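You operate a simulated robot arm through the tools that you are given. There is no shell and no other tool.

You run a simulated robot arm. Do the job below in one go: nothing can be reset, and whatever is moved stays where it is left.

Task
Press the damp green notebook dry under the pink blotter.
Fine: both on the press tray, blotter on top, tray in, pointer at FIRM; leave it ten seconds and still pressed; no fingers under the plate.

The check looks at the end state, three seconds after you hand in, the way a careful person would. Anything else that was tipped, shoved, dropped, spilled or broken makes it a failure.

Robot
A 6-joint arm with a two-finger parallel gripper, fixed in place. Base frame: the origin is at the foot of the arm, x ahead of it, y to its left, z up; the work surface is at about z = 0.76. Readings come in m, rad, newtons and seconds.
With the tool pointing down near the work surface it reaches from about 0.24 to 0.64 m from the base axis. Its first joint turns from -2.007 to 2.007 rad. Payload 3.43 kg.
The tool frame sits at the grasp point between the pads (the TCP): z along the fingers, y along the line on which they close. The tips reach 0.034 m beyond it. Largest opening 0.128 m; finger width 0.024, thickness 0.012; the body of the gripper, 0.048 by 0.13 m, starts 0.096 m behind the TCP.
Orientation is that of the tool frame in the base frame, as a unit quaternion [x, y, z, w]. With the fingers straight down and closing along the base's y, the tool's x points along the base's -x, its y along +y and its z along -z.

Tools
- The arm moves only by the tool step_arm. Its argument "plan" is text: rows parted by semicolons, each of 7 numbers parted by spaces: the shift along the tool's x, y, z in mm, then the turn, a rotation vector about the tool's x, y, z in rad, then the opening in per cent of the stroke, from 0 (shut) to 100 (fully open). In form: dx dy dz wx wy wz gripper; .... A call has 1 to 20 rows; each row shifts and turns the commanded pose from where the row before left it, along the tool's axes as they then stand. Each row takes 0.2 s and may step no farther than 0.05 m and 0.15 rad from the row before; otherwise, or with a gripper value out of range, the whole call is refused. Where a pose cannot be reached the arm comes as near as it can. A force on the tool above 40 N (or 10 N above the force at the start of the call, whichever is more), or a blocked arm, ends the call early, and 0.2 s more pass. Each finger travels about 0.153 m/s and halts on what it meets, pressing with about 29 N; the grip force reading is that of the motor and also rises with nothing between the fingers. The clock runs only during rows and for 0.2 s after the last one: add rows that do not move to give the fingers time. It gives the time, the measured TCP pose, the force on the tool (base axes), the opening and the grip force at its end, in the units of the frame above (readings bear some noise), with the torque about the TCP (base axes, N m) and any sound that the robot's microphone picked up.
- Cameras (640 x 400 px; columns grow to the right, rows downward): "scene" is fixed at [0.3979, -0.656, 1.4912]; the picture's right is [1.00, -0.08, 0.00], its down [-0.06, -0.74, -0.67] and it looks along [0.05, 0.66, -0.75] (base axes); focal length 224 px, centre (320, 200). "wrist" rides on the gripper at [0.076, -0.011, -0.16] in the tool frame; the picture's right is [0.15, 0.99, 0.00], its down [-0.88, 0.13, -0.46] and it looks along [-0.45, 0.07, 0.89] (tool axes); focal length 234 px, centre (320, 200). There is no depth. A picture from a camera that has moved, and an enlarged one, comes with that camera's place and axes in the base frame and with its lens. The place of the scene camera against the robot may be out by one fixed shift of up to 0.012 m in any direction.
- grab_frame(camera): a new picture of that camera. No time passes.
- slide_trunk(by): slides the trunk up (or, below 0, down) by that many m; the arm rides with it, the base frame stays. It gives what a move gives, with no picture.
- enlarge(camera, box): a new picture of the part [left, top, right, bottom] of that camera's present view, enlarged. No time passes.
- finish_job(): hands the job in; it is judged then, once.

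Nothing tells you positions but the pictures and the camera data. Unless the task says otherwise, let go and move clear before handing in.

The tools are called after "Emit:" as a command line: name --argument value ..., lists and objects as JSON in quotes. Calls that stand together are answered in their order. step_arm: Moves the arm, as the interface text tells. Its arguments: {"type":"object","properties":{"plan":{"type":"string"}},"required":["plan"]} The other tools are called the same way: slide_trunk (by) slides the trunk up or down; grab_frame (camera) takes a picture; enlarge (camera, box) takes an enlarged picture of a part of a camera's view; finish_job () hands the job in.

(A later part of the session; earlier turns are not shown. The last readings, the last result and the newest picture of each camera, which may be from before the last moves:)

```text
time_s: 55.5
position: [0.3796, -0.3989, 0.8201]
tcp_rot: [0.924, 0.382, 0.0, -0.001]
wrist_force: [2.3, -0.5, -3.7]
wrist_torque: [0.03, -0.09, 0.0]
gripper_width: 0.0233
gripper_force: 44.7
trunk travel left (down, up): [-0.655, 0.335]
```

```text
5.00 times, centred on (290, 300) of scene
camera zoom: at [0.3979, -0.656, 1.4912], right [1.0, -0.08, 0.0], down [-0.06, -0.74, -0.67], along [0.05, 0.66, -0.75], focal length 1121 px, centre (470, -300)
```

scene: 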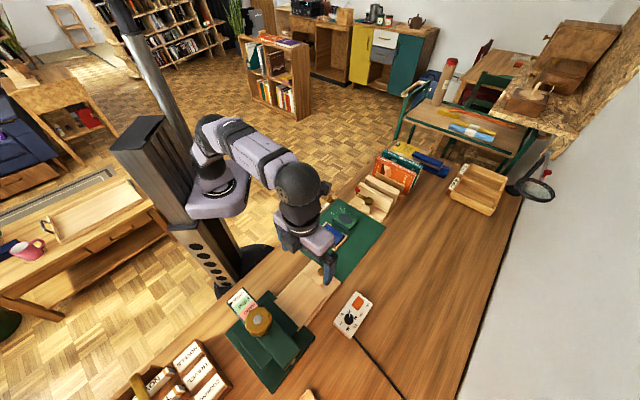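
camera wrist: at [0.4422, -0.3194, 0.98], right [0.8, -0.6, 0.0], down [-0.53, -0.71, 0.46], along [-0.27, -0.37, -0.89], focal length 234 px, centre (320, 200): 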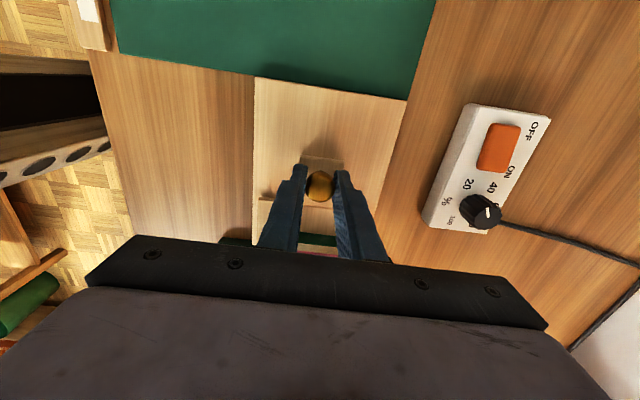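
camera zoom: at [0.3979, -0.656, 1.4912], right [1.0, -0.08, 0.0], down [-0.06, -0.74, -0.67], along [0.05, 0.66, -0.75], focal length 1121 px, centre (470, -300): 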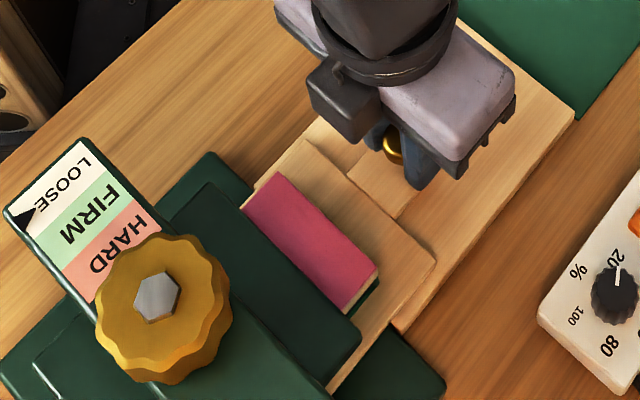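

The stack is sliding under the plate without touching it, and forces stay small. I'll continue toward the closed position.

Emit:
step_arm --plan "-6 0 0 0 0 0 10; -7 0 0 0 0 0 10; -7 0 0 0 0 0 10; -7 0 0 0 0 0 10; -7 0 0 0 0 0 10; -7 0 0 0 0 0 10; -6 0 0 0 0 0 10; 0 0 0 0 0 0 10"

Emit:
enlarge --camera "scene" --box '[220, 260, 340, 350]'

Emit:
grab_frame --camera "wrist"

```text
time_s: 57.2
position: [0.3459, -0.4312, 0.82]
tcp_rot: [0.924, 0.382, -0.001, -0.001]
wrist_force: [2.2, -1.7, -4.2]
wrist_torque: [0.01, -0.1, 0.04]
gripper_width: 0.0232
gripper_force: 44.5
trunk travel left (down, up): [-0.655, 0.335]
```

```text
4.44 times, centred on (280, 305) of scene
camera zoom: at [0.3979, -0.656, 1.4912], right [1.0, -0.08, 0.0], down [-0.06, -0.74, -0.67], along [0.05, 0.66, -0.75], focal length 997 px, centre (498, -267)
```

zoom: 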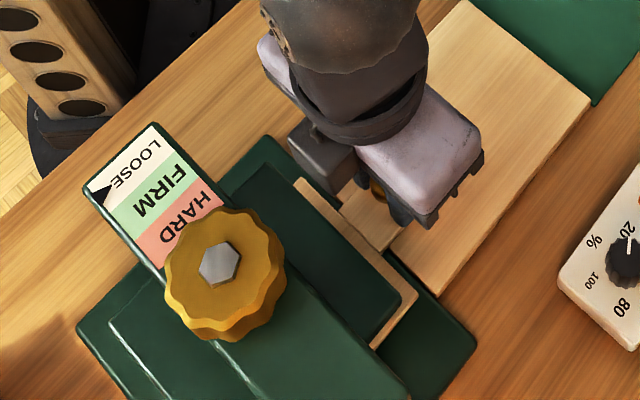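

```text
taken
camera wrist: at [0.392, -0.3696, 0.9801], right [0.8, -0.6, 0.0], down [-0.53, -0.71, 0.46], along [-0.27, -0.37, -0.89], focal length 234 px, centre (320, 200)
```

wrist: 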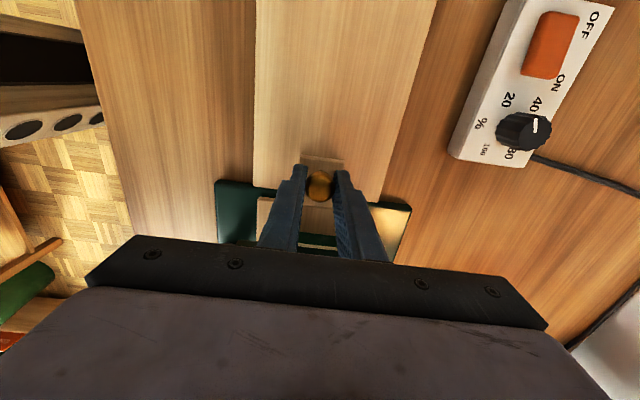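

About 8.6 mm remain to the original closed position. I'll push the rest and check for a stop.

Emit:
step_arm --plan "-3 0 0 0 0 0 10; -3 0 0 0 0 0 10; -2.6 0 0 0 0 0 10; 0 0 0 0 0 0 10"

Emit:
enlarge --camera "scene" --box '[220, 260, 340, 350]'

```text
time_s: 58.2
position: [0.3409, -0.4382, 0.8193]
tcp_rot: [0.924, 0.382, 0.0, 0.0]
wrist_force: [2.3, -1.8, -2.3]
wrist_torque: [0.03, -0.07, -0.02]
gripper_width: 0.023
gripper_force: 44.9
trunk travel left (down, up): [-0.655, 0.335]
```

```text
4.44 times, centred on (280, 305) of scene
camera zoom: at [0.3979, -0.656, 1.4912], right [1.0, -0.08, 0.0], down [-0.06, -0.74, -0.67], along [0.05, 0.66, -0.75], focal length 997 px, centre (498, -267)
```

zoom: 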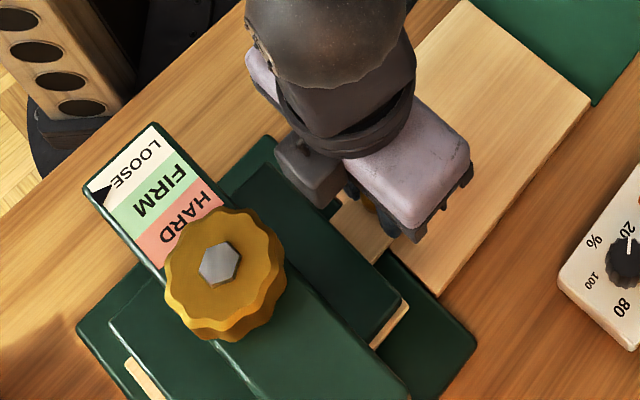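

No stop force yet, so I'll nudge a couple of millimetres at a time.

Emit:
step_arm --plan "-1 0 0 0 0 0 10; -1 0 0 0 0 0 10; 0 0 0 0 0 0 10"

Emit:
enlarge --camera "scene" --box '[215, 280, 325, 400]'

```text
time_s: 59.0
position: [0.3397, -0.4384, 0.8192]
tcp_rot: [0.924, 0.383, 0.0, 0.0]
wrist_force: [7.3, 3.5, -3.0]
wrist_torque: [-0.09, 0.08, 0.07]
gripper_width: 0.0235
gripper_force: 45.4
trunk travel left (down, up): [-0.655, 0.335]
```

```text
3.33 times, centred on (270, 340) of scene
camera zoom: at [0.3979, -0.656, 1.4912], right [1.0, -0.08, 0.0], down [-0.06, -0.74, -0.67], along [0.05, 0.66, -0.75], focal length 748 px, centre (487, -267)
```

zoom: 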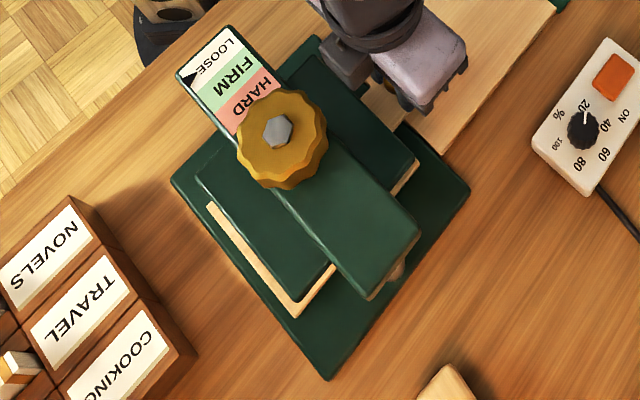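

The tray is against its stop and the picture matches its original closed position. I'll release the ball and rise straight up.

Emit:
step_arm --plan "0.7 0 0 0 0 0 10; 0 0 0 0 0 0 25; 0 0 0 0 0 0 45; 0 0 0 0 0 0 45; 0 0 -25 0 0 0 45; 0 0 -40 0 0 0 45; 0 0 -40 0 0 0 45; 0 0 -40 0 0 0 45; 0 0 -40 0 0 0 45; 0 0 0 0 0 0 45"

Emit:
grab_frame --camera "wrist"

Emit:
enlarge --camera "wrist" --box '[240, 130, 400, 250]'

Emit:
enlarge --camera "scene" --box '[215, 270, 335, 360]'

```text
time_s: 61.2
position: [0.337, -0.4389, 1.0048]
tcp_rot: [0.924, 0.383, 0.0, 0.0]
wrist_force: [-1.3, 0.7, -0.9]
wrist_torque: [-0.01, 0.01, -0.02]
gripper_width: 0.0577
gripper_force: 0.0
trunk travel left (down, up): [-0.655, 0.335]
```

```text
taken
camera wrist: at [0.3838, -0.3764, 1.1647], right [0.8, -0.6, 0.0], down [-0.53, -0.71, 0.46], along [-0.27, -0.37, -0.89], focal length 234 px, centre (320, 200)
```

wrist: 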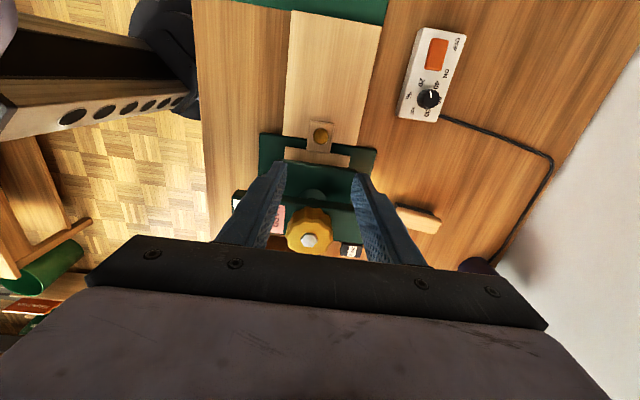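

```text
3.33 times, centred on (320, 190) of wrist
camera zoom: at [0.3838, -0.3764, 1.1647], right [0.8, -0.6, 0.0], down [-0.53, -0.71, 0.46], along [-0.27, -0.37, -0.89], focal length 781 px, centre (320, 233)
```

zoom: 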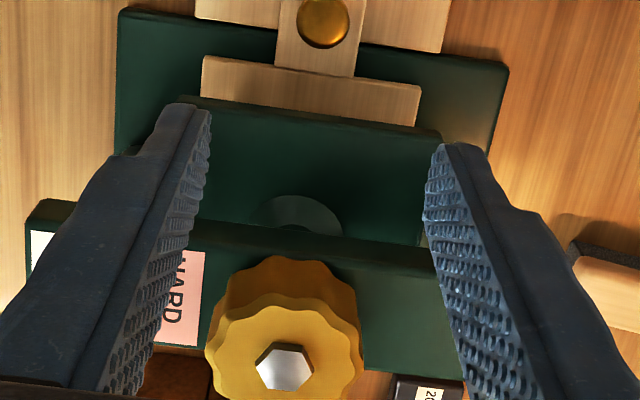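

```text
4.44 times, centred on (275, 315) of scene
camera zoom: at [0.3979, -0.656, 1.4912], right [1.0, -0.08, 0.0], down [-0.06, -0.74, -0.67], along [0.05, 0.66, -0.75], focal length 997 px, centre (520, -311)
```

zoom: 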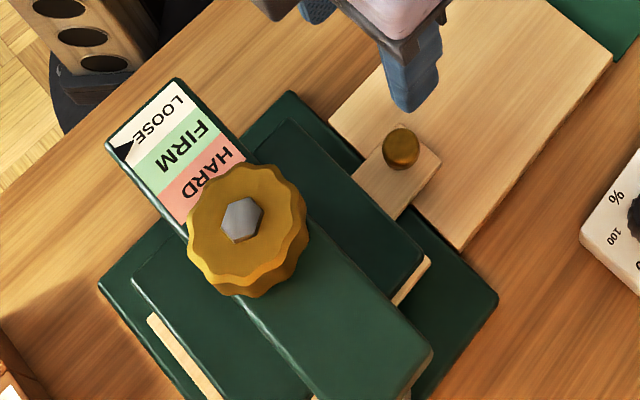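

The tray is in and the stack is beneath the plate. The screw knob is at about (0.2735, -0.504), roughly 58 mm wide with its top at z 0.937 and the beam top at 0.903. I'll move above it with the fingers wide.

Emit:
step_arm --plan "0 0 -15 0 0 0 85; -30 0 0 0 0 0 85; -30 0.5 0 0 0 0 85; -30.5 0.5 0 0 0 0 85; 0 0 0 0 0 0 85"

Emit:
grab_frame --camera "wrist"

Emit:
enlarge --camera "wrist" --box '[240, 110, 400, 230]'

Emit:
grab_frame --camera "scene"

```text
time_s: 62.5
position: [0.2679, -0.488, 1.012]
tcp_rot: [0.924, 0.383, 0.0, 0.0]
wrist_force: [0.4, -1.0, 0.1]
wrist_torque: [0.02, 0.02, 0.01]
gripper_width: 0.1089
gripper_force: 0.0
out of reach, approached as far as the arm can: row 3, 4
trunk travel left (down, up): [-0.655, 0.335]
```

```text
taken
camera wrist: at [0.3135, -0.4262, 1.1721], right [0.8, -0.6, 0.0], down [-0.53, -0.71, 0.46], along [-0.27, -0.37, -0.89], focal length 234 px, centre (320, 200)
```

wrist: 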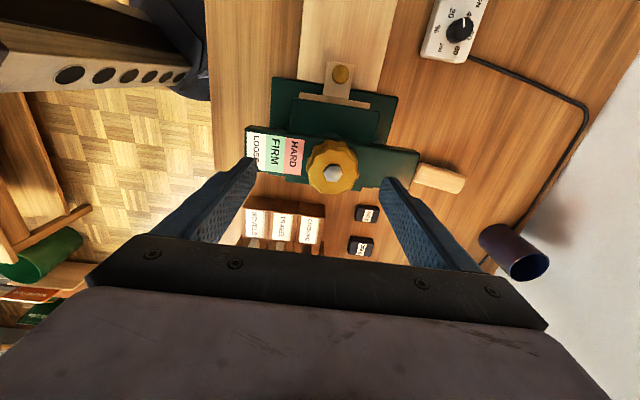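

```text
3.33 times, centred on (320, 170) of wrist
camera zoom: at [0.3135, -0.4262, 1.1721], right [0.8, -0.6, 0.0], down [-0.53, -0.71, 0.46], along [-0.27, -0.37, -0.89], focal length 781 px, centre (320, 300)
```

zoom: 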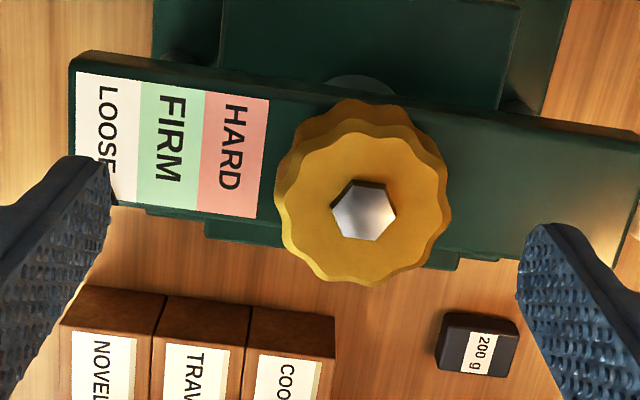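

```text
taken
```

scene: 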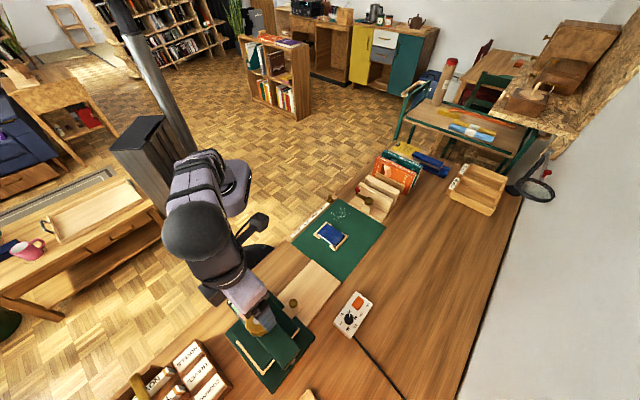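

The arm is at its reach limit at this height, about 17 mm short of the knob axis. I'll raise the trunk and bring the arm down by the same amount to gain reach.

Emit:
slide_trunk --by 0.1

Emit:
step_arm --plan "0 0 20 0 0 0 85; 0 0 20 0 0 0 85; 0 0 20 0 0 0 85; 0 0 20 0 0 0 85; 0 0 20 0 0 0 85; 0 0 0 0 0 0 85"

```text
time_s: 63.8
position: [0.268, -0.4873, 1.112]
tcp_rot: [0.924, 0.383, -0.001, 0.001]
wrist_force: [-0.4, -0.4, -0.3]
wrist_torque: [-0.01, -0.02, 0.0]
gripper_width: 0.1087
gripper_force: 0.1
trunk travel left (down, up): [-0.755, 0.235]
```

```text
time_s: 65.2
position: [0.2687, -0.4872, 1.0107]
tcp_rot: [0.924, 0.383, 0.001, 0.0]
wrist_force: [-0.4, 0.7, 0.1]
wrist_torque: [-0.02, 0.03, -0.02]
gripper_width: 0.1088
gripper_force: 0.1
trunk travel left (down, up): [-0.755, 0.235]
```

There's reach to spare now. I'll centre over the knob axis.

Emit:
step_arm --plan "-4 8 0 0 0 0 85; -4 7.5 0 0 0 0 85; 0 0 20 0 0 0 85; 0 0 0 0 0 0 85"

Emit:
enlarge --camera "wrist" --box '[240, 110, 400, 230]'

Emit:
enlarge --camera "scene" --box '[210, 260, 330, 350]'

```text
time_s: 66.2
position: [0.2736, -0.5038, 0.9915]
tcp_rot: [0.924, 0.383, 0.0, 0.0]
wrist_force: [-0.1, -0.1, 0.9]
wrist_torque: [0.01, 0.0, 0.0]
gripper_width: 0.1085
gripper_force: 0.0
trunk travel left (down, up): [-0.755, 0.235]
```

```text
3.33 times, centred on (320, 170) of wrist
camera zoom: at [0.3189, -0.4424, 1.1518], right [0.8, -0.6, 0.0], down [-0.53, -0.71, 0.46], along [-0.27, -0.37, -0.89], focal length 781 px, centre (320, 300)
```

zoom: 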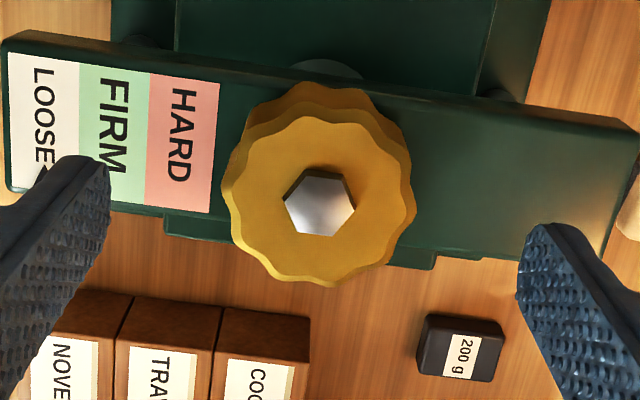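

```text
4.44 times, centred on (270, 305) of scene
camera zoom: at [0.3979, -0.656, 1.4912], right [1.0, -0.08, 0.0], down [-0.06, -0.74, -0.67], along [0.05, 0.66, -0.75], focal length 997 px, centre (542, -267)
```

zoom: 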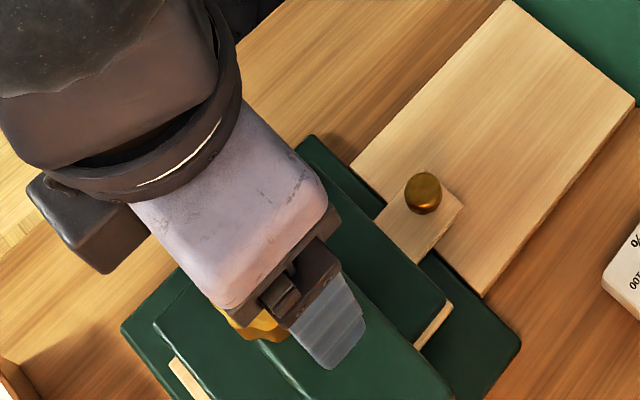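

The tool is centred on the knob within 1 mm. Before gripping I'll unwind the wrist so there's plenty of turning range for tightening.

Emit:
step_arm --plan "0 0 0 0 0 -0.15 85; 0 0 0 0 0 -0.15 85; 0 0 0 0 0 -0.15 85; 0 0 0 0 0 -0.15 85; 0 0 0 0 0 -0.15 85; 0 0 0 0 0 -0.15 85; 0 0 0 0 0 -0.15 85; 0 0 0 0 0 -0.15 85; 0 0 0 0 0 -0.15 85; 0 0 0 0 0 -0.15 85; 0 0 0 0 0 -0.15 85; 0 0 0 0 0 -0.15 85; 0 0 0 0 0 -0.15 85; 0 0 0 0 0 -0.15 85; 0 0 0 0 0 -0.15 85; 0 0 0 0 0 -0.15 85; 0 0 0 0 0 0 85"

Emit:
grab_frame --camera "wrist"

Emit:
grab_frame --camera "scene"

```text
time_s: 69.8
position: [0.2732, -0.5036, 0.9912]
tcp_rot: [-0.022, 1.0, 0.0, 0.0]
wrist_force: [0.0, 0.3, 0.4]
wrist_torque: [-0.01, -0.01, 0.01]
gripper_width: 0.1088
gripper_force: 0.1
trunk travel left (down, up): [-0.755, 0.235]
```

```text
taken
camera wrist: at [0.198, -0.518, 1.1524], right [-0.19, 0.98, 0.0], down [0.87, 0.17, 0.46], along [0.45, 0.09, -0.89], focal length 234 px, centre (320, 200)
```

wrist: 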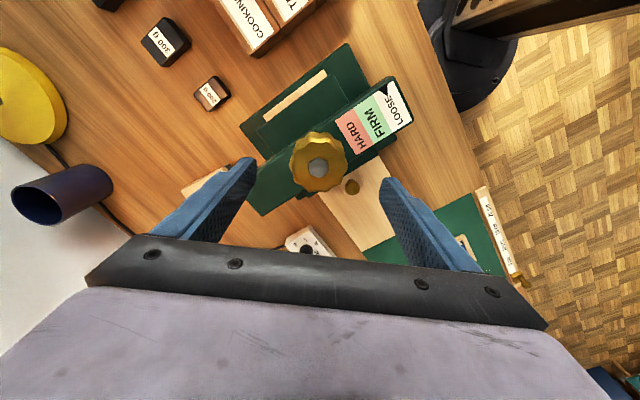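

```text
taken
```

scene: 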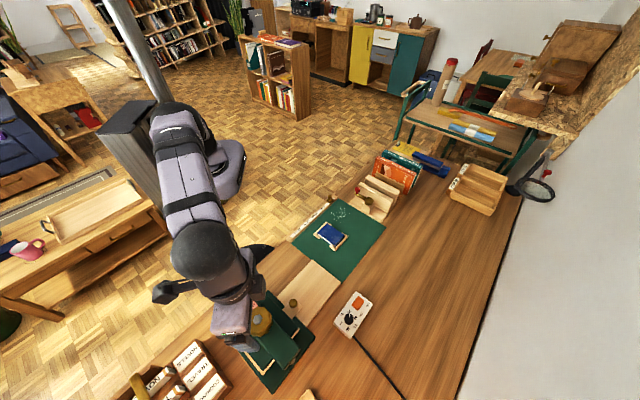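

From this angle the wrist camera sees the scale and pointer clearly. I'll zoom in to record the starting pointer position and check the centring.

Emit:
enlarge --camera "wrist" --box '[240, 60, 420, 200]'

Emit:
enlarge --camera "scene" --box '[210, 270, 330, 360]'

```text
2.86 times, centred on (330, 130) of wrist
camera zoom: at [0.198, -0.518, 1.1524], right [-0.19, 0.98, 0.0], down [0.87, 0.17, 0.46], along [0.45, 0.09, -0.89], focal length 669 px, centre (291, 400)
```

zoom: 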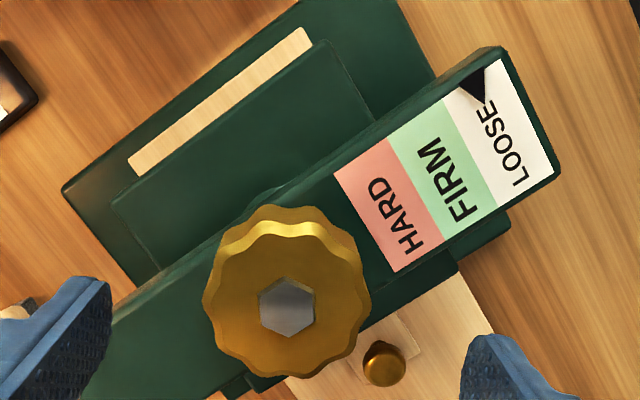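

```text
4.44 times, centred on (270, 315) of scene
camera zoom: at [0.3979, -0.656, 1.4912], right [1.0, -0.08, 0.0], down [-0.06, -0.74, -0.67], along [0.05, 0.66, -0.75], focal length 997 px, centre (542, -311)
```

zoom: 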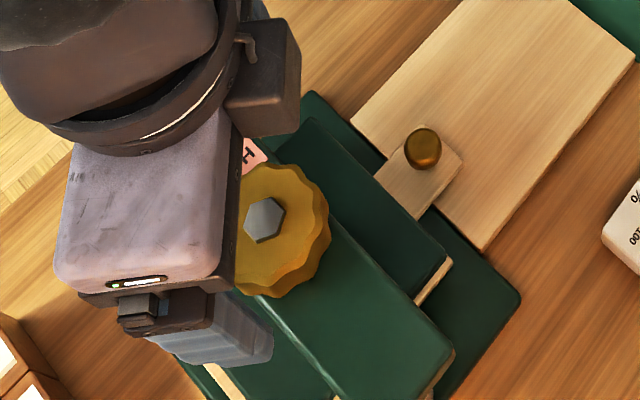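

The pointer starts mid-LOOSE. I'll correct about 1.5 mm, go down around the knob keeping the tips above the beam, and close on it.

Emit:
step_arm --plan "0.8 -1.6 15 0 0 0 85; 0 0 15 0 0 0 85; 0 0 12 0 0 0 85; 0 0 6 0 0 0 80; 0 0 0 0 0 0 75"

Emit:
grab_frame --camera "wrist"

Emit:
enlarge --camera "scene" --box '[210, 270, 330, 360]'

```text
time_s: 71.0
position: [0.2728, -0.5064, 0.9431]
tcp_rot: [-0.021, 1.0, 0.0, 0.001]
wrist_force: [0.6, -0.5, 0.1]
wrist_torque: [-0.02, -0.01, -0.03]
gripper_width: 0.0961
gripper_force: 0.1
trunk travel left (down, up): [-0.755, 0.235]
```

```text
taken
camera wrist: at [0.1975, -0.5201, 1.1039], right [-0.19, 0.98, 0.0], down [0.87, 0.17, 0.46], along [0.45, 0.09, -0.89], focal length 234 px, centre (320, 200)
```

wrist: 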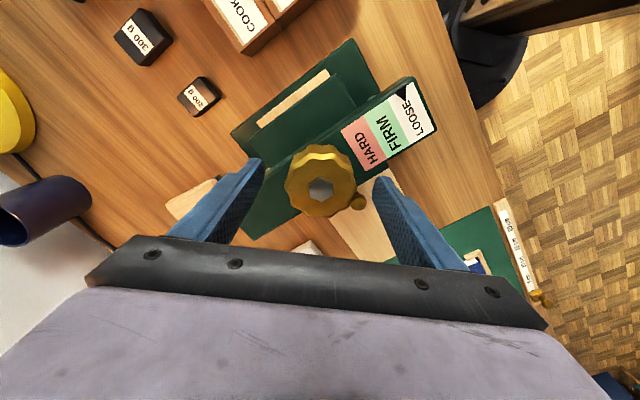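

```text
4.44 times, centred on (270, 315) of scene
camera zoom: at [0.3979, -0.656, 1.4912], right [1.0, -0.08, 0.0], down [-0.06, -0.74, -0.67], along [0.05, 0.66, -0.75], focal length 997 px, centre (542, -311)
```

zoom: 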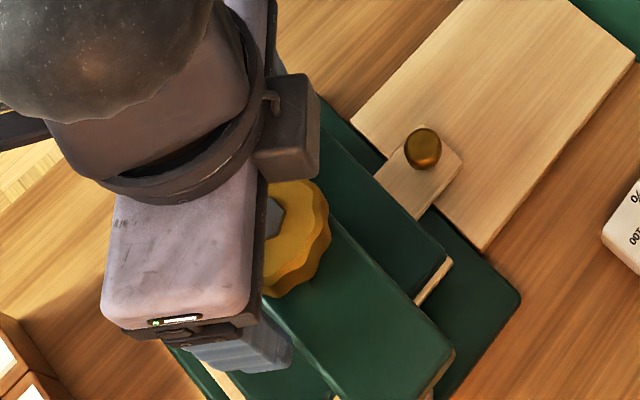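

The knob is centred between the fingers. I'll close on it.

Emit:
step_arm --plan "1.2 0 0 0 0 0 65; 0 0 0 0 0 0 50; 0 0 0 0 0 0 38; 0 0 0 0 0 0 38; 0 0 0 0 0 0 38"

Emit:
enlarge --camera "wrist" --box '[230, 70, 450, 230]'

```text
time_s: 72.2
position: [0.2723, -0.5054, 0.9428]
tcp_rot: [-0.021, 1.0, 0.0, 0.0]
wrist_force: [-0.4, 1.1, -1.9]
wrist_torque: [0.04, -0.13, -0.01]
gripper_width: 0.0552
gripper_force: 45.1
trunk travel left (down, up): [-0.755, 0.235]
```

```text
2.50 times, centred on (340, 150) of wrist
camera zoom: at [0.1963, -0.5198, 1.104], right [-0.19, 0.98, 0.0], down [0.87, 0.17, 0.46], along [0.45, 0.09, -0.89], focal length 585 px, centre (270, 325)
```

zoom: 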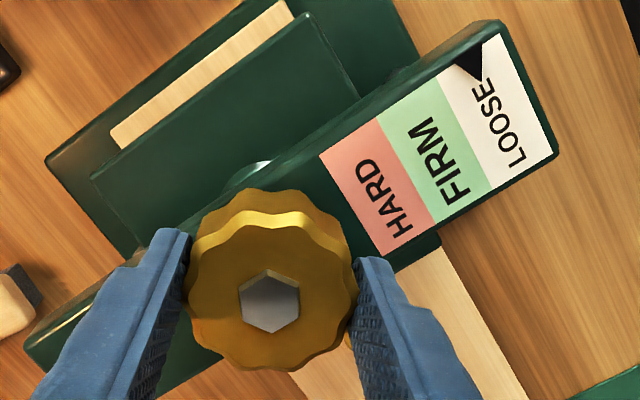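

The knob is gripped at 55 mm with almost no side load. I'll turn it a small amount clockwise as seen from above and see which way the pointer goes.

Emit:
step_arm --plan "0 0 0 0 0 0.1 38; 0 0 0 0 0 0.1 38; 0 0 0 0 0 0.1 38; 0 0 0 0 0 0.1 38; 0 0 0 0 0 0 38"

Emit:
enlarge --camera "wrist" --box '[230, 70, 450, 230]'

```text
time_s: 73.4
position: [0.2712, -0.5049, 0.9438]
tcp_rot: [0.179, 0.984, 0.0, 0.0]
wrist_force: [1.2, 2.5, -2.6]
wrist_torque: [0.13, -0.16, 0.0]
gripper_width: 0.0554
gripper_force: 45.0
trunk travel left (down, up): [-0.755, 0.235]
```

```text
2.50 times, centred on (340, 150) of wrist
camera zoom: at [0.1967, -0.489, 1.104], right [0.21, 0.98, 0.0], down [0.87, -0.19, 0.46], along [0.45, -0.1, -0.89], focal length 585 px, centre (270, 325)
```

zoom: 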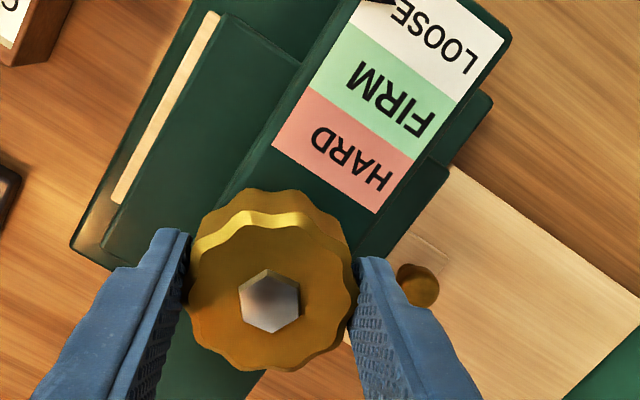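

The knob turned with the gripper at near-zero torque. I'll look at the pointer.

Emit:
enlarge --camera "wrist" --box '[300, 30, 440, 130]'

Emit:
enlarge --camera "scene" --box '[210, 270, 330, 360]'

```text
4.00 times, centred on (370, 80) of wrist
camera zoom: at [0.1967, -0.489, 1.104], right [0.21, 0.98, 0.0], down [0.87, -0.19, 0.46], along [0.45, -0.1, -0.89], focal length 937 px, centre (120, 680)
```

zoom: 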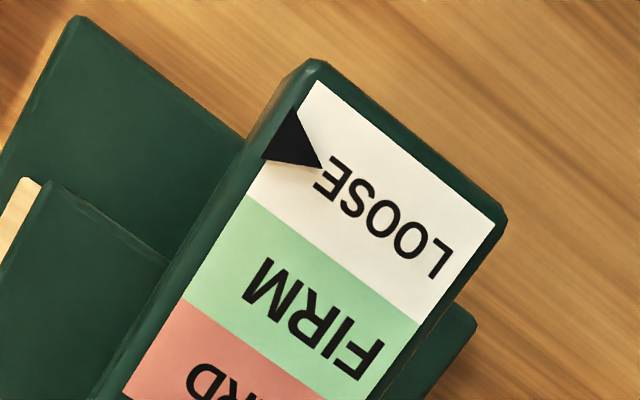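

```text
4.44 times, centred on (270, 315) of scene
camera zoom: at [0.3979, -0.656, 1.4912], right [1.0, -0.08, 0.0], down [-0.06, -0.74, -0.67], along [0.05, 0.66, -0.75], focal length 997 px, centre (542, -311)
```

zoom: 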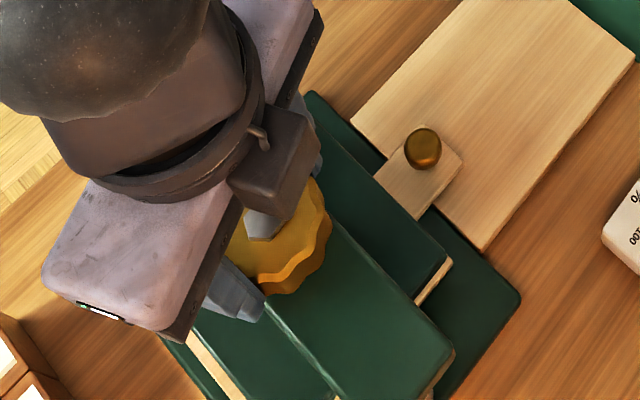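

The pointer may have crept toward FIRM. I'll turn another 0.6 rad the same way and compare.

Emit:
step_arm --plan "0 0 0 0 0 0.12 38; 0 0 0 0 0 0.12 38; 0 0 0 0 0 0.12 38; 0 0 0 0 0 0.12 38; 0 0 0 0 0 0.12 38; 0 0 0 0 0 0 38"

Emit:
grab_frame --camera "wrist"

Emit:
enlarge --camera "wrist" --box '[220, 30, 400, 200]'

```text
time_s: 74.8
position: [0.2717, -0.5047, 0.9434]
tcp_rot: [0.462, 0.887, 0.001, -0.001]
wrist_force: [2.0, 5.0, -5.7]
wrist_torque: [-0.38, -0.59, -0.01]
gripper_width: 0.0554
gripper_force: 44.6
trunk travel left (down, up): [-0.755, 0.235]
```

```text
taken
camera wrist: at [0.2192, -0.4493, 1.1041], right [0.73, 0.69, 0.0], down [0.61, -0.65, 0.45], along [0.31, -0.33, -0.89], focal length 234 px, centre (320, 200)
```

wrist: 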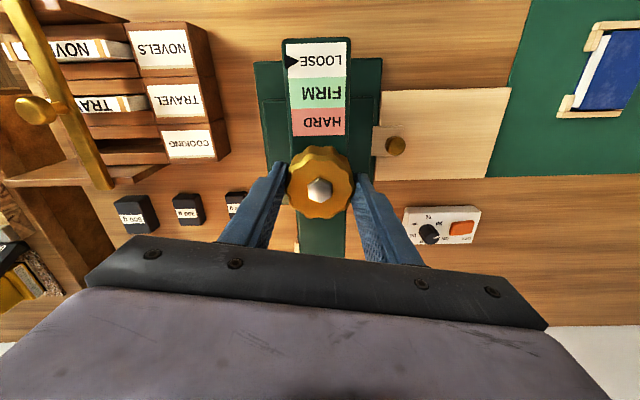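

```text
2.35 times, centred on (310, 115) of wrist
camera zoom: at [0.2192, -0.4493, 1.1041], right [0.73, 0.69, 0.0], down [0.61, -0.65, 0.45], along [0.31, -0.33, -0.89], focal length 551 px, centre (344, 400)
```

zoom: 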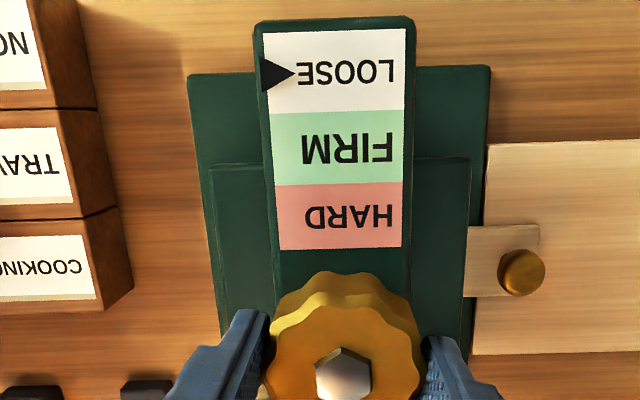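

The pointer is at the middle of LOOSE, and the tool is being pulled down slightly, so the knob may descend as it turns. I'll ease down 1 mm and keep turning.

Emit:
step_arm --plan "0 0 1 0 0 0 38; 0 0 0 0 0 0.12 38; 0 0 0 0 0 0.12 38; 0 0 0 0 0 0.12 38; 0 0 0 0 0 0.12 38; 0 0 0 0 0 0.12 38; 0 0 0 0 0 0.12 38; 0 0 0 0 0 0 38"

Emit:
grab_frame --camera "wrist"

Emit:
enlarge --camera "wrist" --box '[180, 40, 400, 220]'

Emit:
enlarge --camera "scene" --box '[210, 270, 330, 360]'

```text
time_s: 76.6
position: [0.2712, -0.5054, 0.9436]
tcp_rot: [0.745, 0.667, 0.0, 0.001]
wrist_force: [4.5, 4.8, 4.6]
wrist_torque: [0.41, 0.26, -0.04]
gripper_width: 0.0554
gripper_force: 45.1
trunk travel left (down, up): [-0.755, 0.235]
```

```text
taken
camera wrist: at [0.2693, -0.4279, 1.1039], right [1.0, 0.04, 0.0], down [0.03, -0.89, 0.46], along [0.02, -0.46, -0.89], focal length 234 px, centre (320, 200)
```

wrist: 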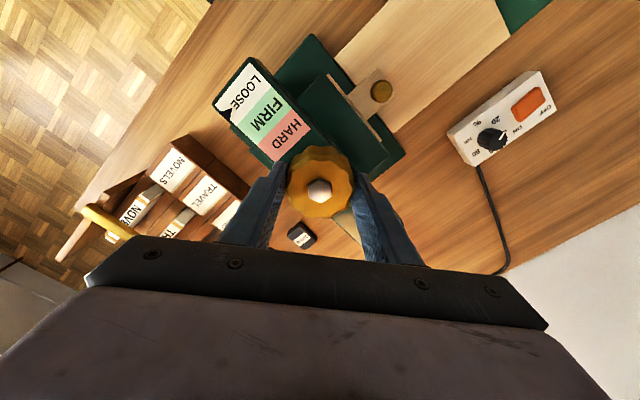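

```text
2.22 times, centred on (290, 130) of wrist
camera zoom: at [0.2693, -0.4279, 1.1039], right [1.0, 0.04, 0.0], down [0.03, -0.89, 0.46], along [0.02, -0.46, -0.89], focal length 520 px, centre (387, 356)
```

zoom: 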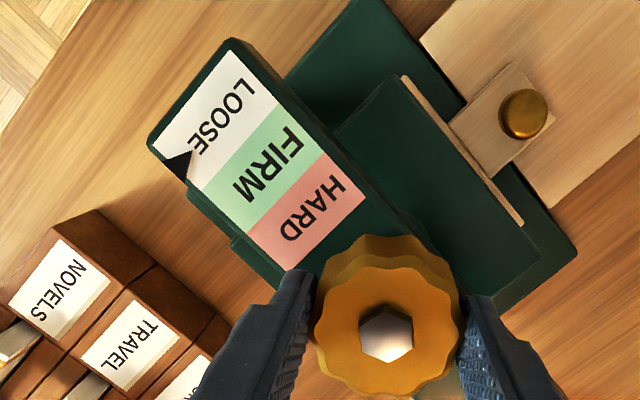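

```text
4.44 times, centred on (270, 315) of scene
camera zoom: at [0.3979, -0.656, 1.4912], right [1.0, -0.08, 0.0], down [-0.06, -0.74, -0.67], along [0.05, 0.66, -0.75], focal length 997 px, centre (542, -311)
```

zoom: 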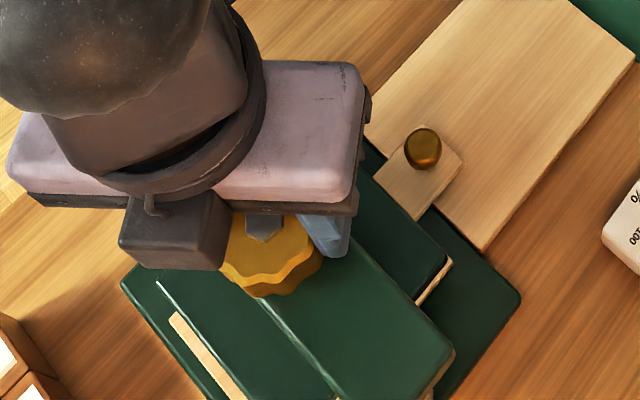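

The knob turns with the gripper, but the pointer and plate have hardly changed. I'll take high-zoom reference views of the plate edge and pointer to measure any motion.

Emit:
enlarge --camera "scene" --box '[280, 310, 330, 350]'

Emit:
enlarge --camera "wrist" --box '[210, 50, 310, 170]'

Emit:
enlarge --camera "scene" --box '[220, 320, 290, 380]'

```text
10.00 times, centred on (305, 330) of scene
camera zoom: at [0.3979, -0.656, 1.4912], right [1.0, -0.08, 0.0], down [-0.06, -0.74, -0.67], along [0.05, 0.66, -0.75], focal length 2243 px, centre (470, -1100)
```

zoom: 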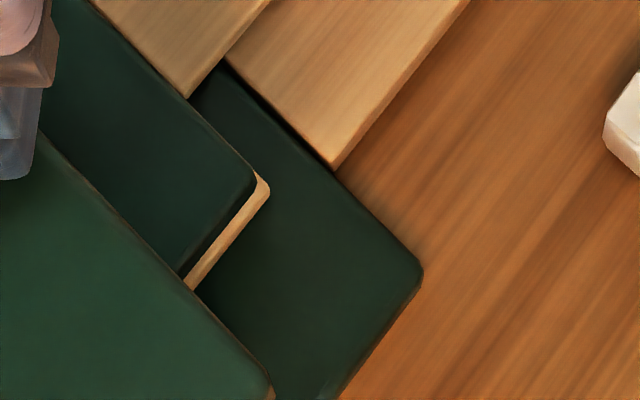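

```text
3.33 times, centred on (260, 110) of wrist
camera zoom: at [0.2693, -0.4279, 1.1039], right [1.0, 0.04, 0.0], down [0.03, -0.89, 0.46], along [0.02, -0.46, -0.89], focal length 781 px, centre (520, 500)
```

zoom: 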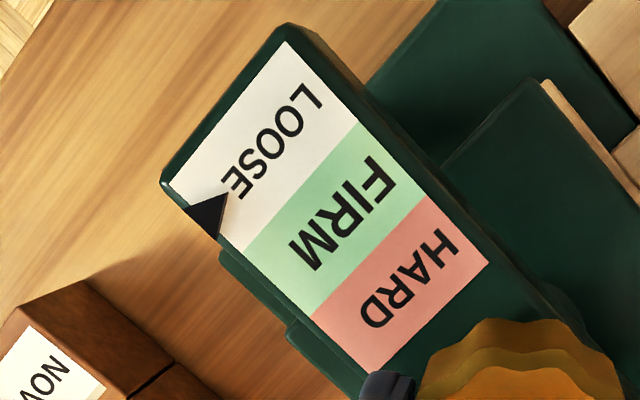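

```text
6.67 times, centred on (255, 350) of scene
camera zoom: at [0.3979, -0.656, 1.4912], right [1.0, -0.08, 0.0], down [-0.06, -0.74, -0.67], along [0.05, 0.66, -0.75], focal length 1495 px, centre (753, -800)
```

zoom: 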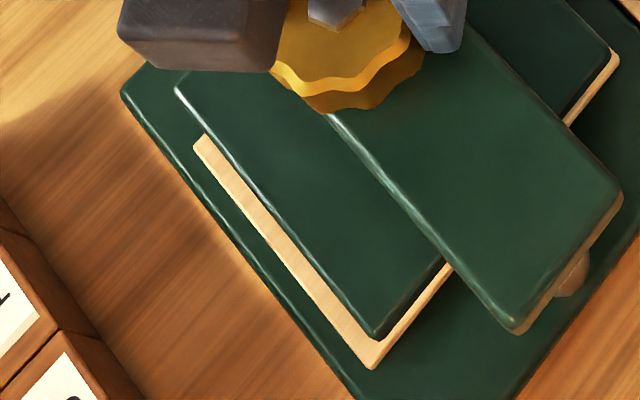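

I'll look closely at the knob and nut from the scene camera.

Emit:
enlarge --camera "scene" --box '[235, 300, 295, 345]'

Emit:
enlarge --camera "wrist" --box '[270, 130, 370, 230]'

```text
8.89 times, centred on (265, 322) of scene
camera zoom: at [0.3979, -0.656, 1.4912], right [1.0, -0.08, 0.0], down [-0.06, -0.74, -0.67], along [0.05, 0.66, -0.75], focal length 1994 px, centre (809, -889)
```

zoom: 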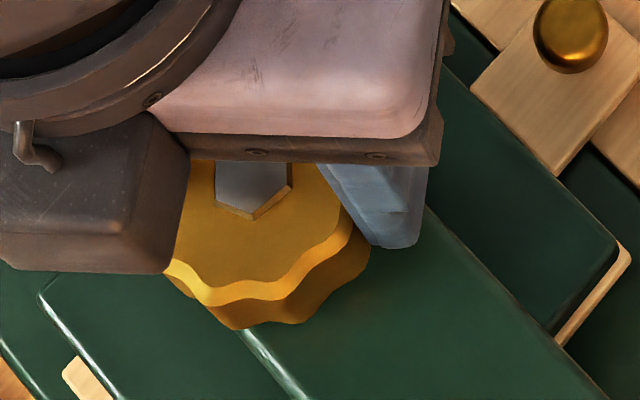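

```text
4.00 times, centred on (320, 180) of wrist
camera zoom: at [0.2693, -0.4279, 1.1039], right [1.0, 0.04, 0.0], down [0.03, -0.89, 0.46], along [0.02, -0.46, -0.89], focal length 937 px, centre (320, 280)
```

zoom: 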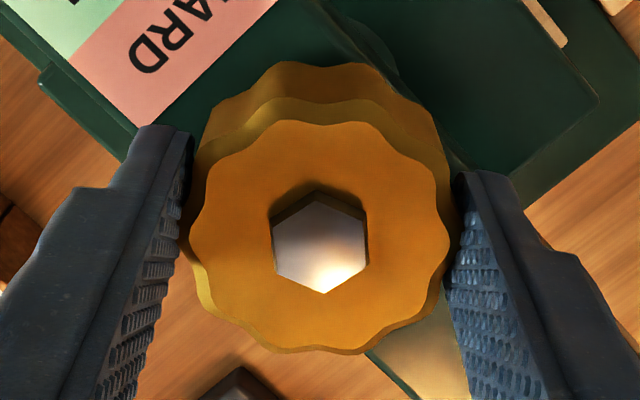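

The knob itself isn't changing height, so I'll restore the 1 mm and turn another 1.2 rad, then compare against the reference views.

Emit:
step_arm --plan "0 0 -0.6 0 0 0 38; 0 0 0 0 0 0.15 38; 0 0 0 0 0 0.15 38; 0 0 0 0 0 0.15 38; 0 0 0 0 0 0.15 38; 0 0 0 0 0 0.15 38; 0 0 0 0 0 0.15 38; 0 0 0 0 0 0.15 38; 0 0 0 0 0 0.15 38; 0 0 0 0 0 0 38"

Emit:
enlarge --camera "scene" --box '[280, 310, 330, 350]'

Emit:
grab_frame --camera "wrist"

Emit:
enlarge --camera "scene" --box '[220, 320, 290, 380]'

```text
time_s: 78.8
position: [0.2725, -0.5053, 0.944]
tcp_rot: [0.992, 0.13, 0.0, 0.0]
wrist_force: [7.0, 2.3, 1.2]
wrist_torque: [0.21, 0.24, -0.01]
gripper_width: 0.0554
gripper_force: 45.3
trunk travel left (down, up): [-0.755, 0.235]
```

```text
10.00 times, centred on (305, 330) of scene
camera zoom: at [0.3979, -0.656, 1.4912], right [1.0, -0.08, 0.0], down [-0.06, -0.74, -0.67], along [0.05, 0.66, -0.75], focal length 2243 px, centre (470, -1100)
```

zoom: 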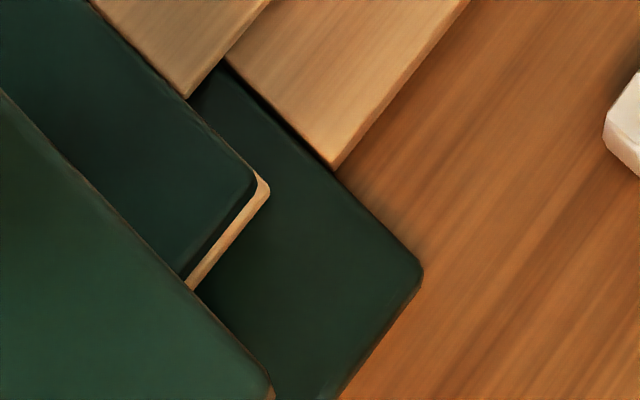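

```text
taken
camera wrist: at [0.3428, -0.4746, 1.1039], right [0.4, -0.92, 0.0], down [-0.82, -0.35, 0.46], along [-0.42, -0.18, -0.89], focal length 234 px, centre (320, 200)
```

wrist: 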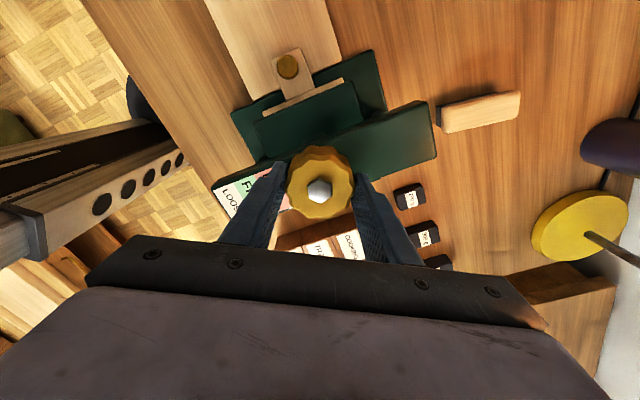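

```text
6.67 times, centred on (255, 350) of scene
camera zoom: at [0.3979, -0.656, 1.4912], right [1.0, -0.08, 0.0], down [-0.06, -0.74, -0.67], along [0.05, 0.66, -0.75], focal length 1495 px, centre (753, -800)
```

zoom: 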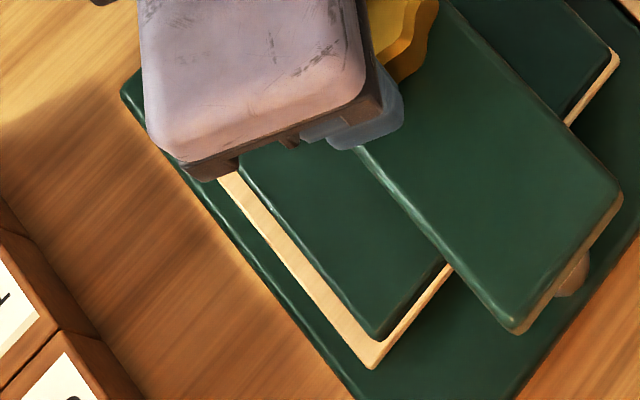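

No visible plate motion over the last 1.2 rad. I'll check the pointer from this view.

Emit:
enlarge --camera "wrist" --box '[200, 140, 320, 230]'

Emit:
enlarge --camera "scene" --box '[210, 270, 290, 330]'

```text
4.44 times, centred on (260, 185) of wrist
camera zoom: at [0.3428, -0.4746, 1.1039], right [0.4, -0.92, 0.0], down [-0.82, -0.35, 0.46], along [-0.42, -0.18, -0.89], focal length 1041 px, centre (587, 267)
```

zoom: 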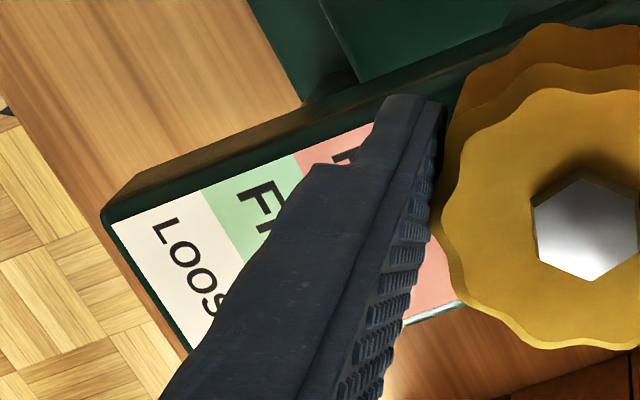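

```text
6.67 times, centred on (250, 300) of scene
camera zoom: at [0.3979, -0.656, 1.4912], right [1.0, -0.08, 0.0], down [-0.06, -0.74, -0.67], along [0.05, 0.66, -0.75], focal length 1495 px, centre (787, -467)
```

zoom: 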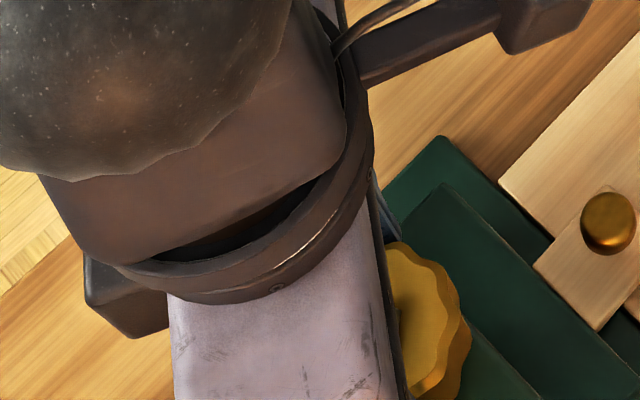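

The finger hides the pointer here. I'll release, rise a bit and unwind to look at the pointer properly.

Emit:
step_arm --plan "0 0 0 0 0 0 50; 0 0 0 0 0 0 65; 0 0 0 0 0 0 75; 0 0 -20 0 0 0 75; 0 0 -25 0 0 0 75; 0 0 0 0 0 -0.15 75; 0 0 0 0 0 -0.15 75; 0 0 0 0 0 -0.15 75; 0 0 0 0 0 -0.15 75; 0 0 0 0 0 -0.15 75; 0 0 0 0 0 -0.15 75; 0 0 0 0 0 -0.15 75; 0 0 0 0 0 -0.15 75; 0 0 0 0 0 -0.15 75; 0 0 0 0 0 -0.15 75; 0 0 0 0 0 -0.15 75; 0 0 0 0 0 -0.15 75; 0 0 0 0 0 -0.15 75; 0 0 0 0 0 0 75"

Emit:
grab_frame --camera "wrist"

Emit:
enlarge --camera "wrist" --box '[220, 40, 400, 200]'

```text
time_s: 82.8
position: [0.2702, -0.5054, 0.9877]
tcp_rot: [0.447, 0.895, 0.0, 0.0]
wrist_force: [-0.4, -0.8, -0.3]
wrist_torque: [-0.01, 0.0, 0.0]
gripper_width: 0.0961
gripper_force: 0.2
trunk travel left (down, up): [-0.755, 0.235]
```

```text
taken
camera wrist: at [0.2168, -0.4514, 1.1488], right [0.7, 0.71, 0.0], down [0.63, -0.63, 0.46], along [0.32, -0.32, -0.89], focal length 234 px, centre (320, 200)
```

wrist: 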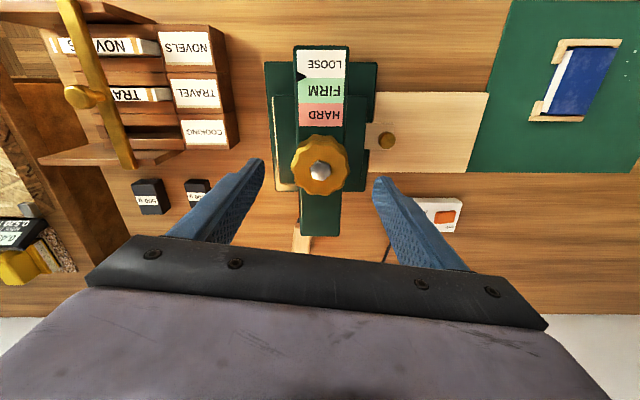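

```text
2.50 times, centred on (310, 120) of wrist
camera zoom: at [0.2168, -0.4514, 1.1488], right [0.7, 0.71, 0.0], down [0.63, -0.63, 0.46], along [0.32, -0.32, -0.89], focal length 585 px, centre (345, 400)
```

zoom: 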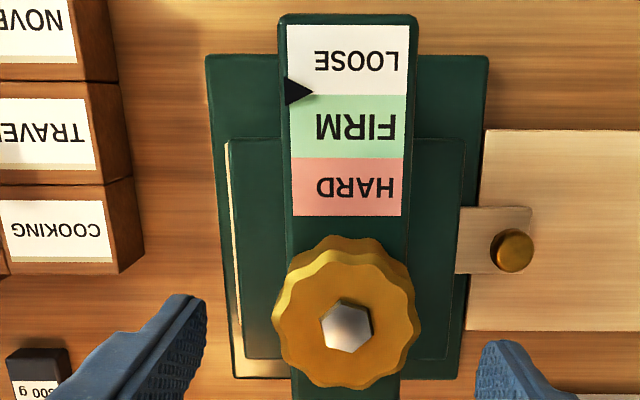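

The pointer has moved to the LOOSE/FIRM boundary, so clockwise is right. It moves about 0.22 of a band per radian, so the centre of FIRM is roughly 2.2 rad further. I'll unwind more, regrip and keep turning.

Emit:
step_arm --plan "0 0 0 0 0 -0.15 75; 0 0 0 0 0 -0.15 75; 0 0 0 0 0 -0.15 75; 0 0 0 0 0 -0.15 75; 0 0 0 0 0 -0.15 75; 0 0 0 0 0 -0.15 75; 0 0 0 0 0 0 75"

Emit:
grab_frame --camera "wrist"

Emit:
enlarge --camera "wrist" --box '[240, 60, 420, 200]'

Emit:
enlarge --camera "scene" --box '[280, 310, 330, 350]'

```text
time_s: 84.4
position: [0.2715, -0.506, 0.9882]
tcp_rot: [0.014, 1.0, 0.0, 0.001]
wrist_force: [0.1, 0.0, -0.5]
wrist_torque: [-0.04, 0.03, -0.02]
gripper_width: 0.096
gripper_force: 0.0
trunk travel left (down, up): [-0.755, 0.235]
```

```text
taken
camera wrist: at [0.1952, -0.5147, 1.149], right [-0.12, 0.99, 0.0], down [0.88, 0.11, 0.46], along [0.45, 0.05, -0.89], focal length 234 px, centre (320, 200)
```

wrist: 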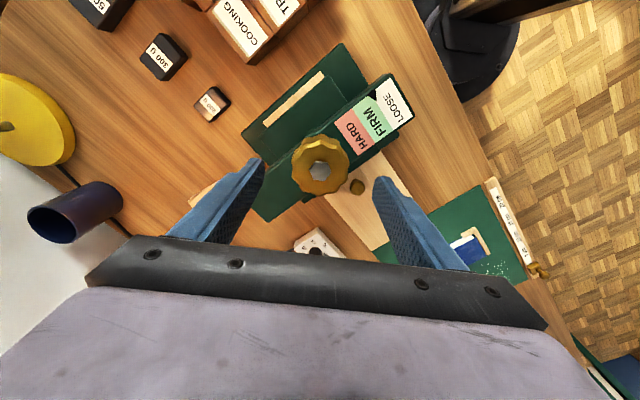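

```text
2.86 times, centred on (330, 130) of wrist
camera zoom: at [0.1952, -0.5147, 1.149], right [-0.12, 0.99, 0.0], down [0.88, 0.11, 0.46], along [0.45, 0.05, -0.89], focal length 669 px, centre (291, 400)
```

zoom: 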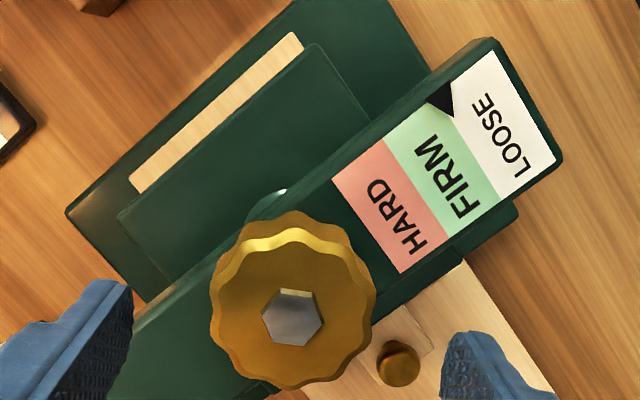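

```text
10.00 times, centred on (305, 330) of scene
camera zoom: at [0.3979, -0.656, 1.4912], right [1.0, -0.08, 0.0], down [-0.06, -0.74, -0.67], along [0.05, 0.66, -0.75], focal length 2243 px, centre (470, -1100)
```

zoom: 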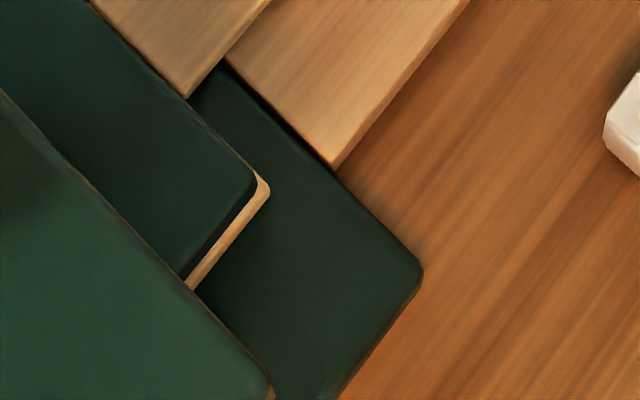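

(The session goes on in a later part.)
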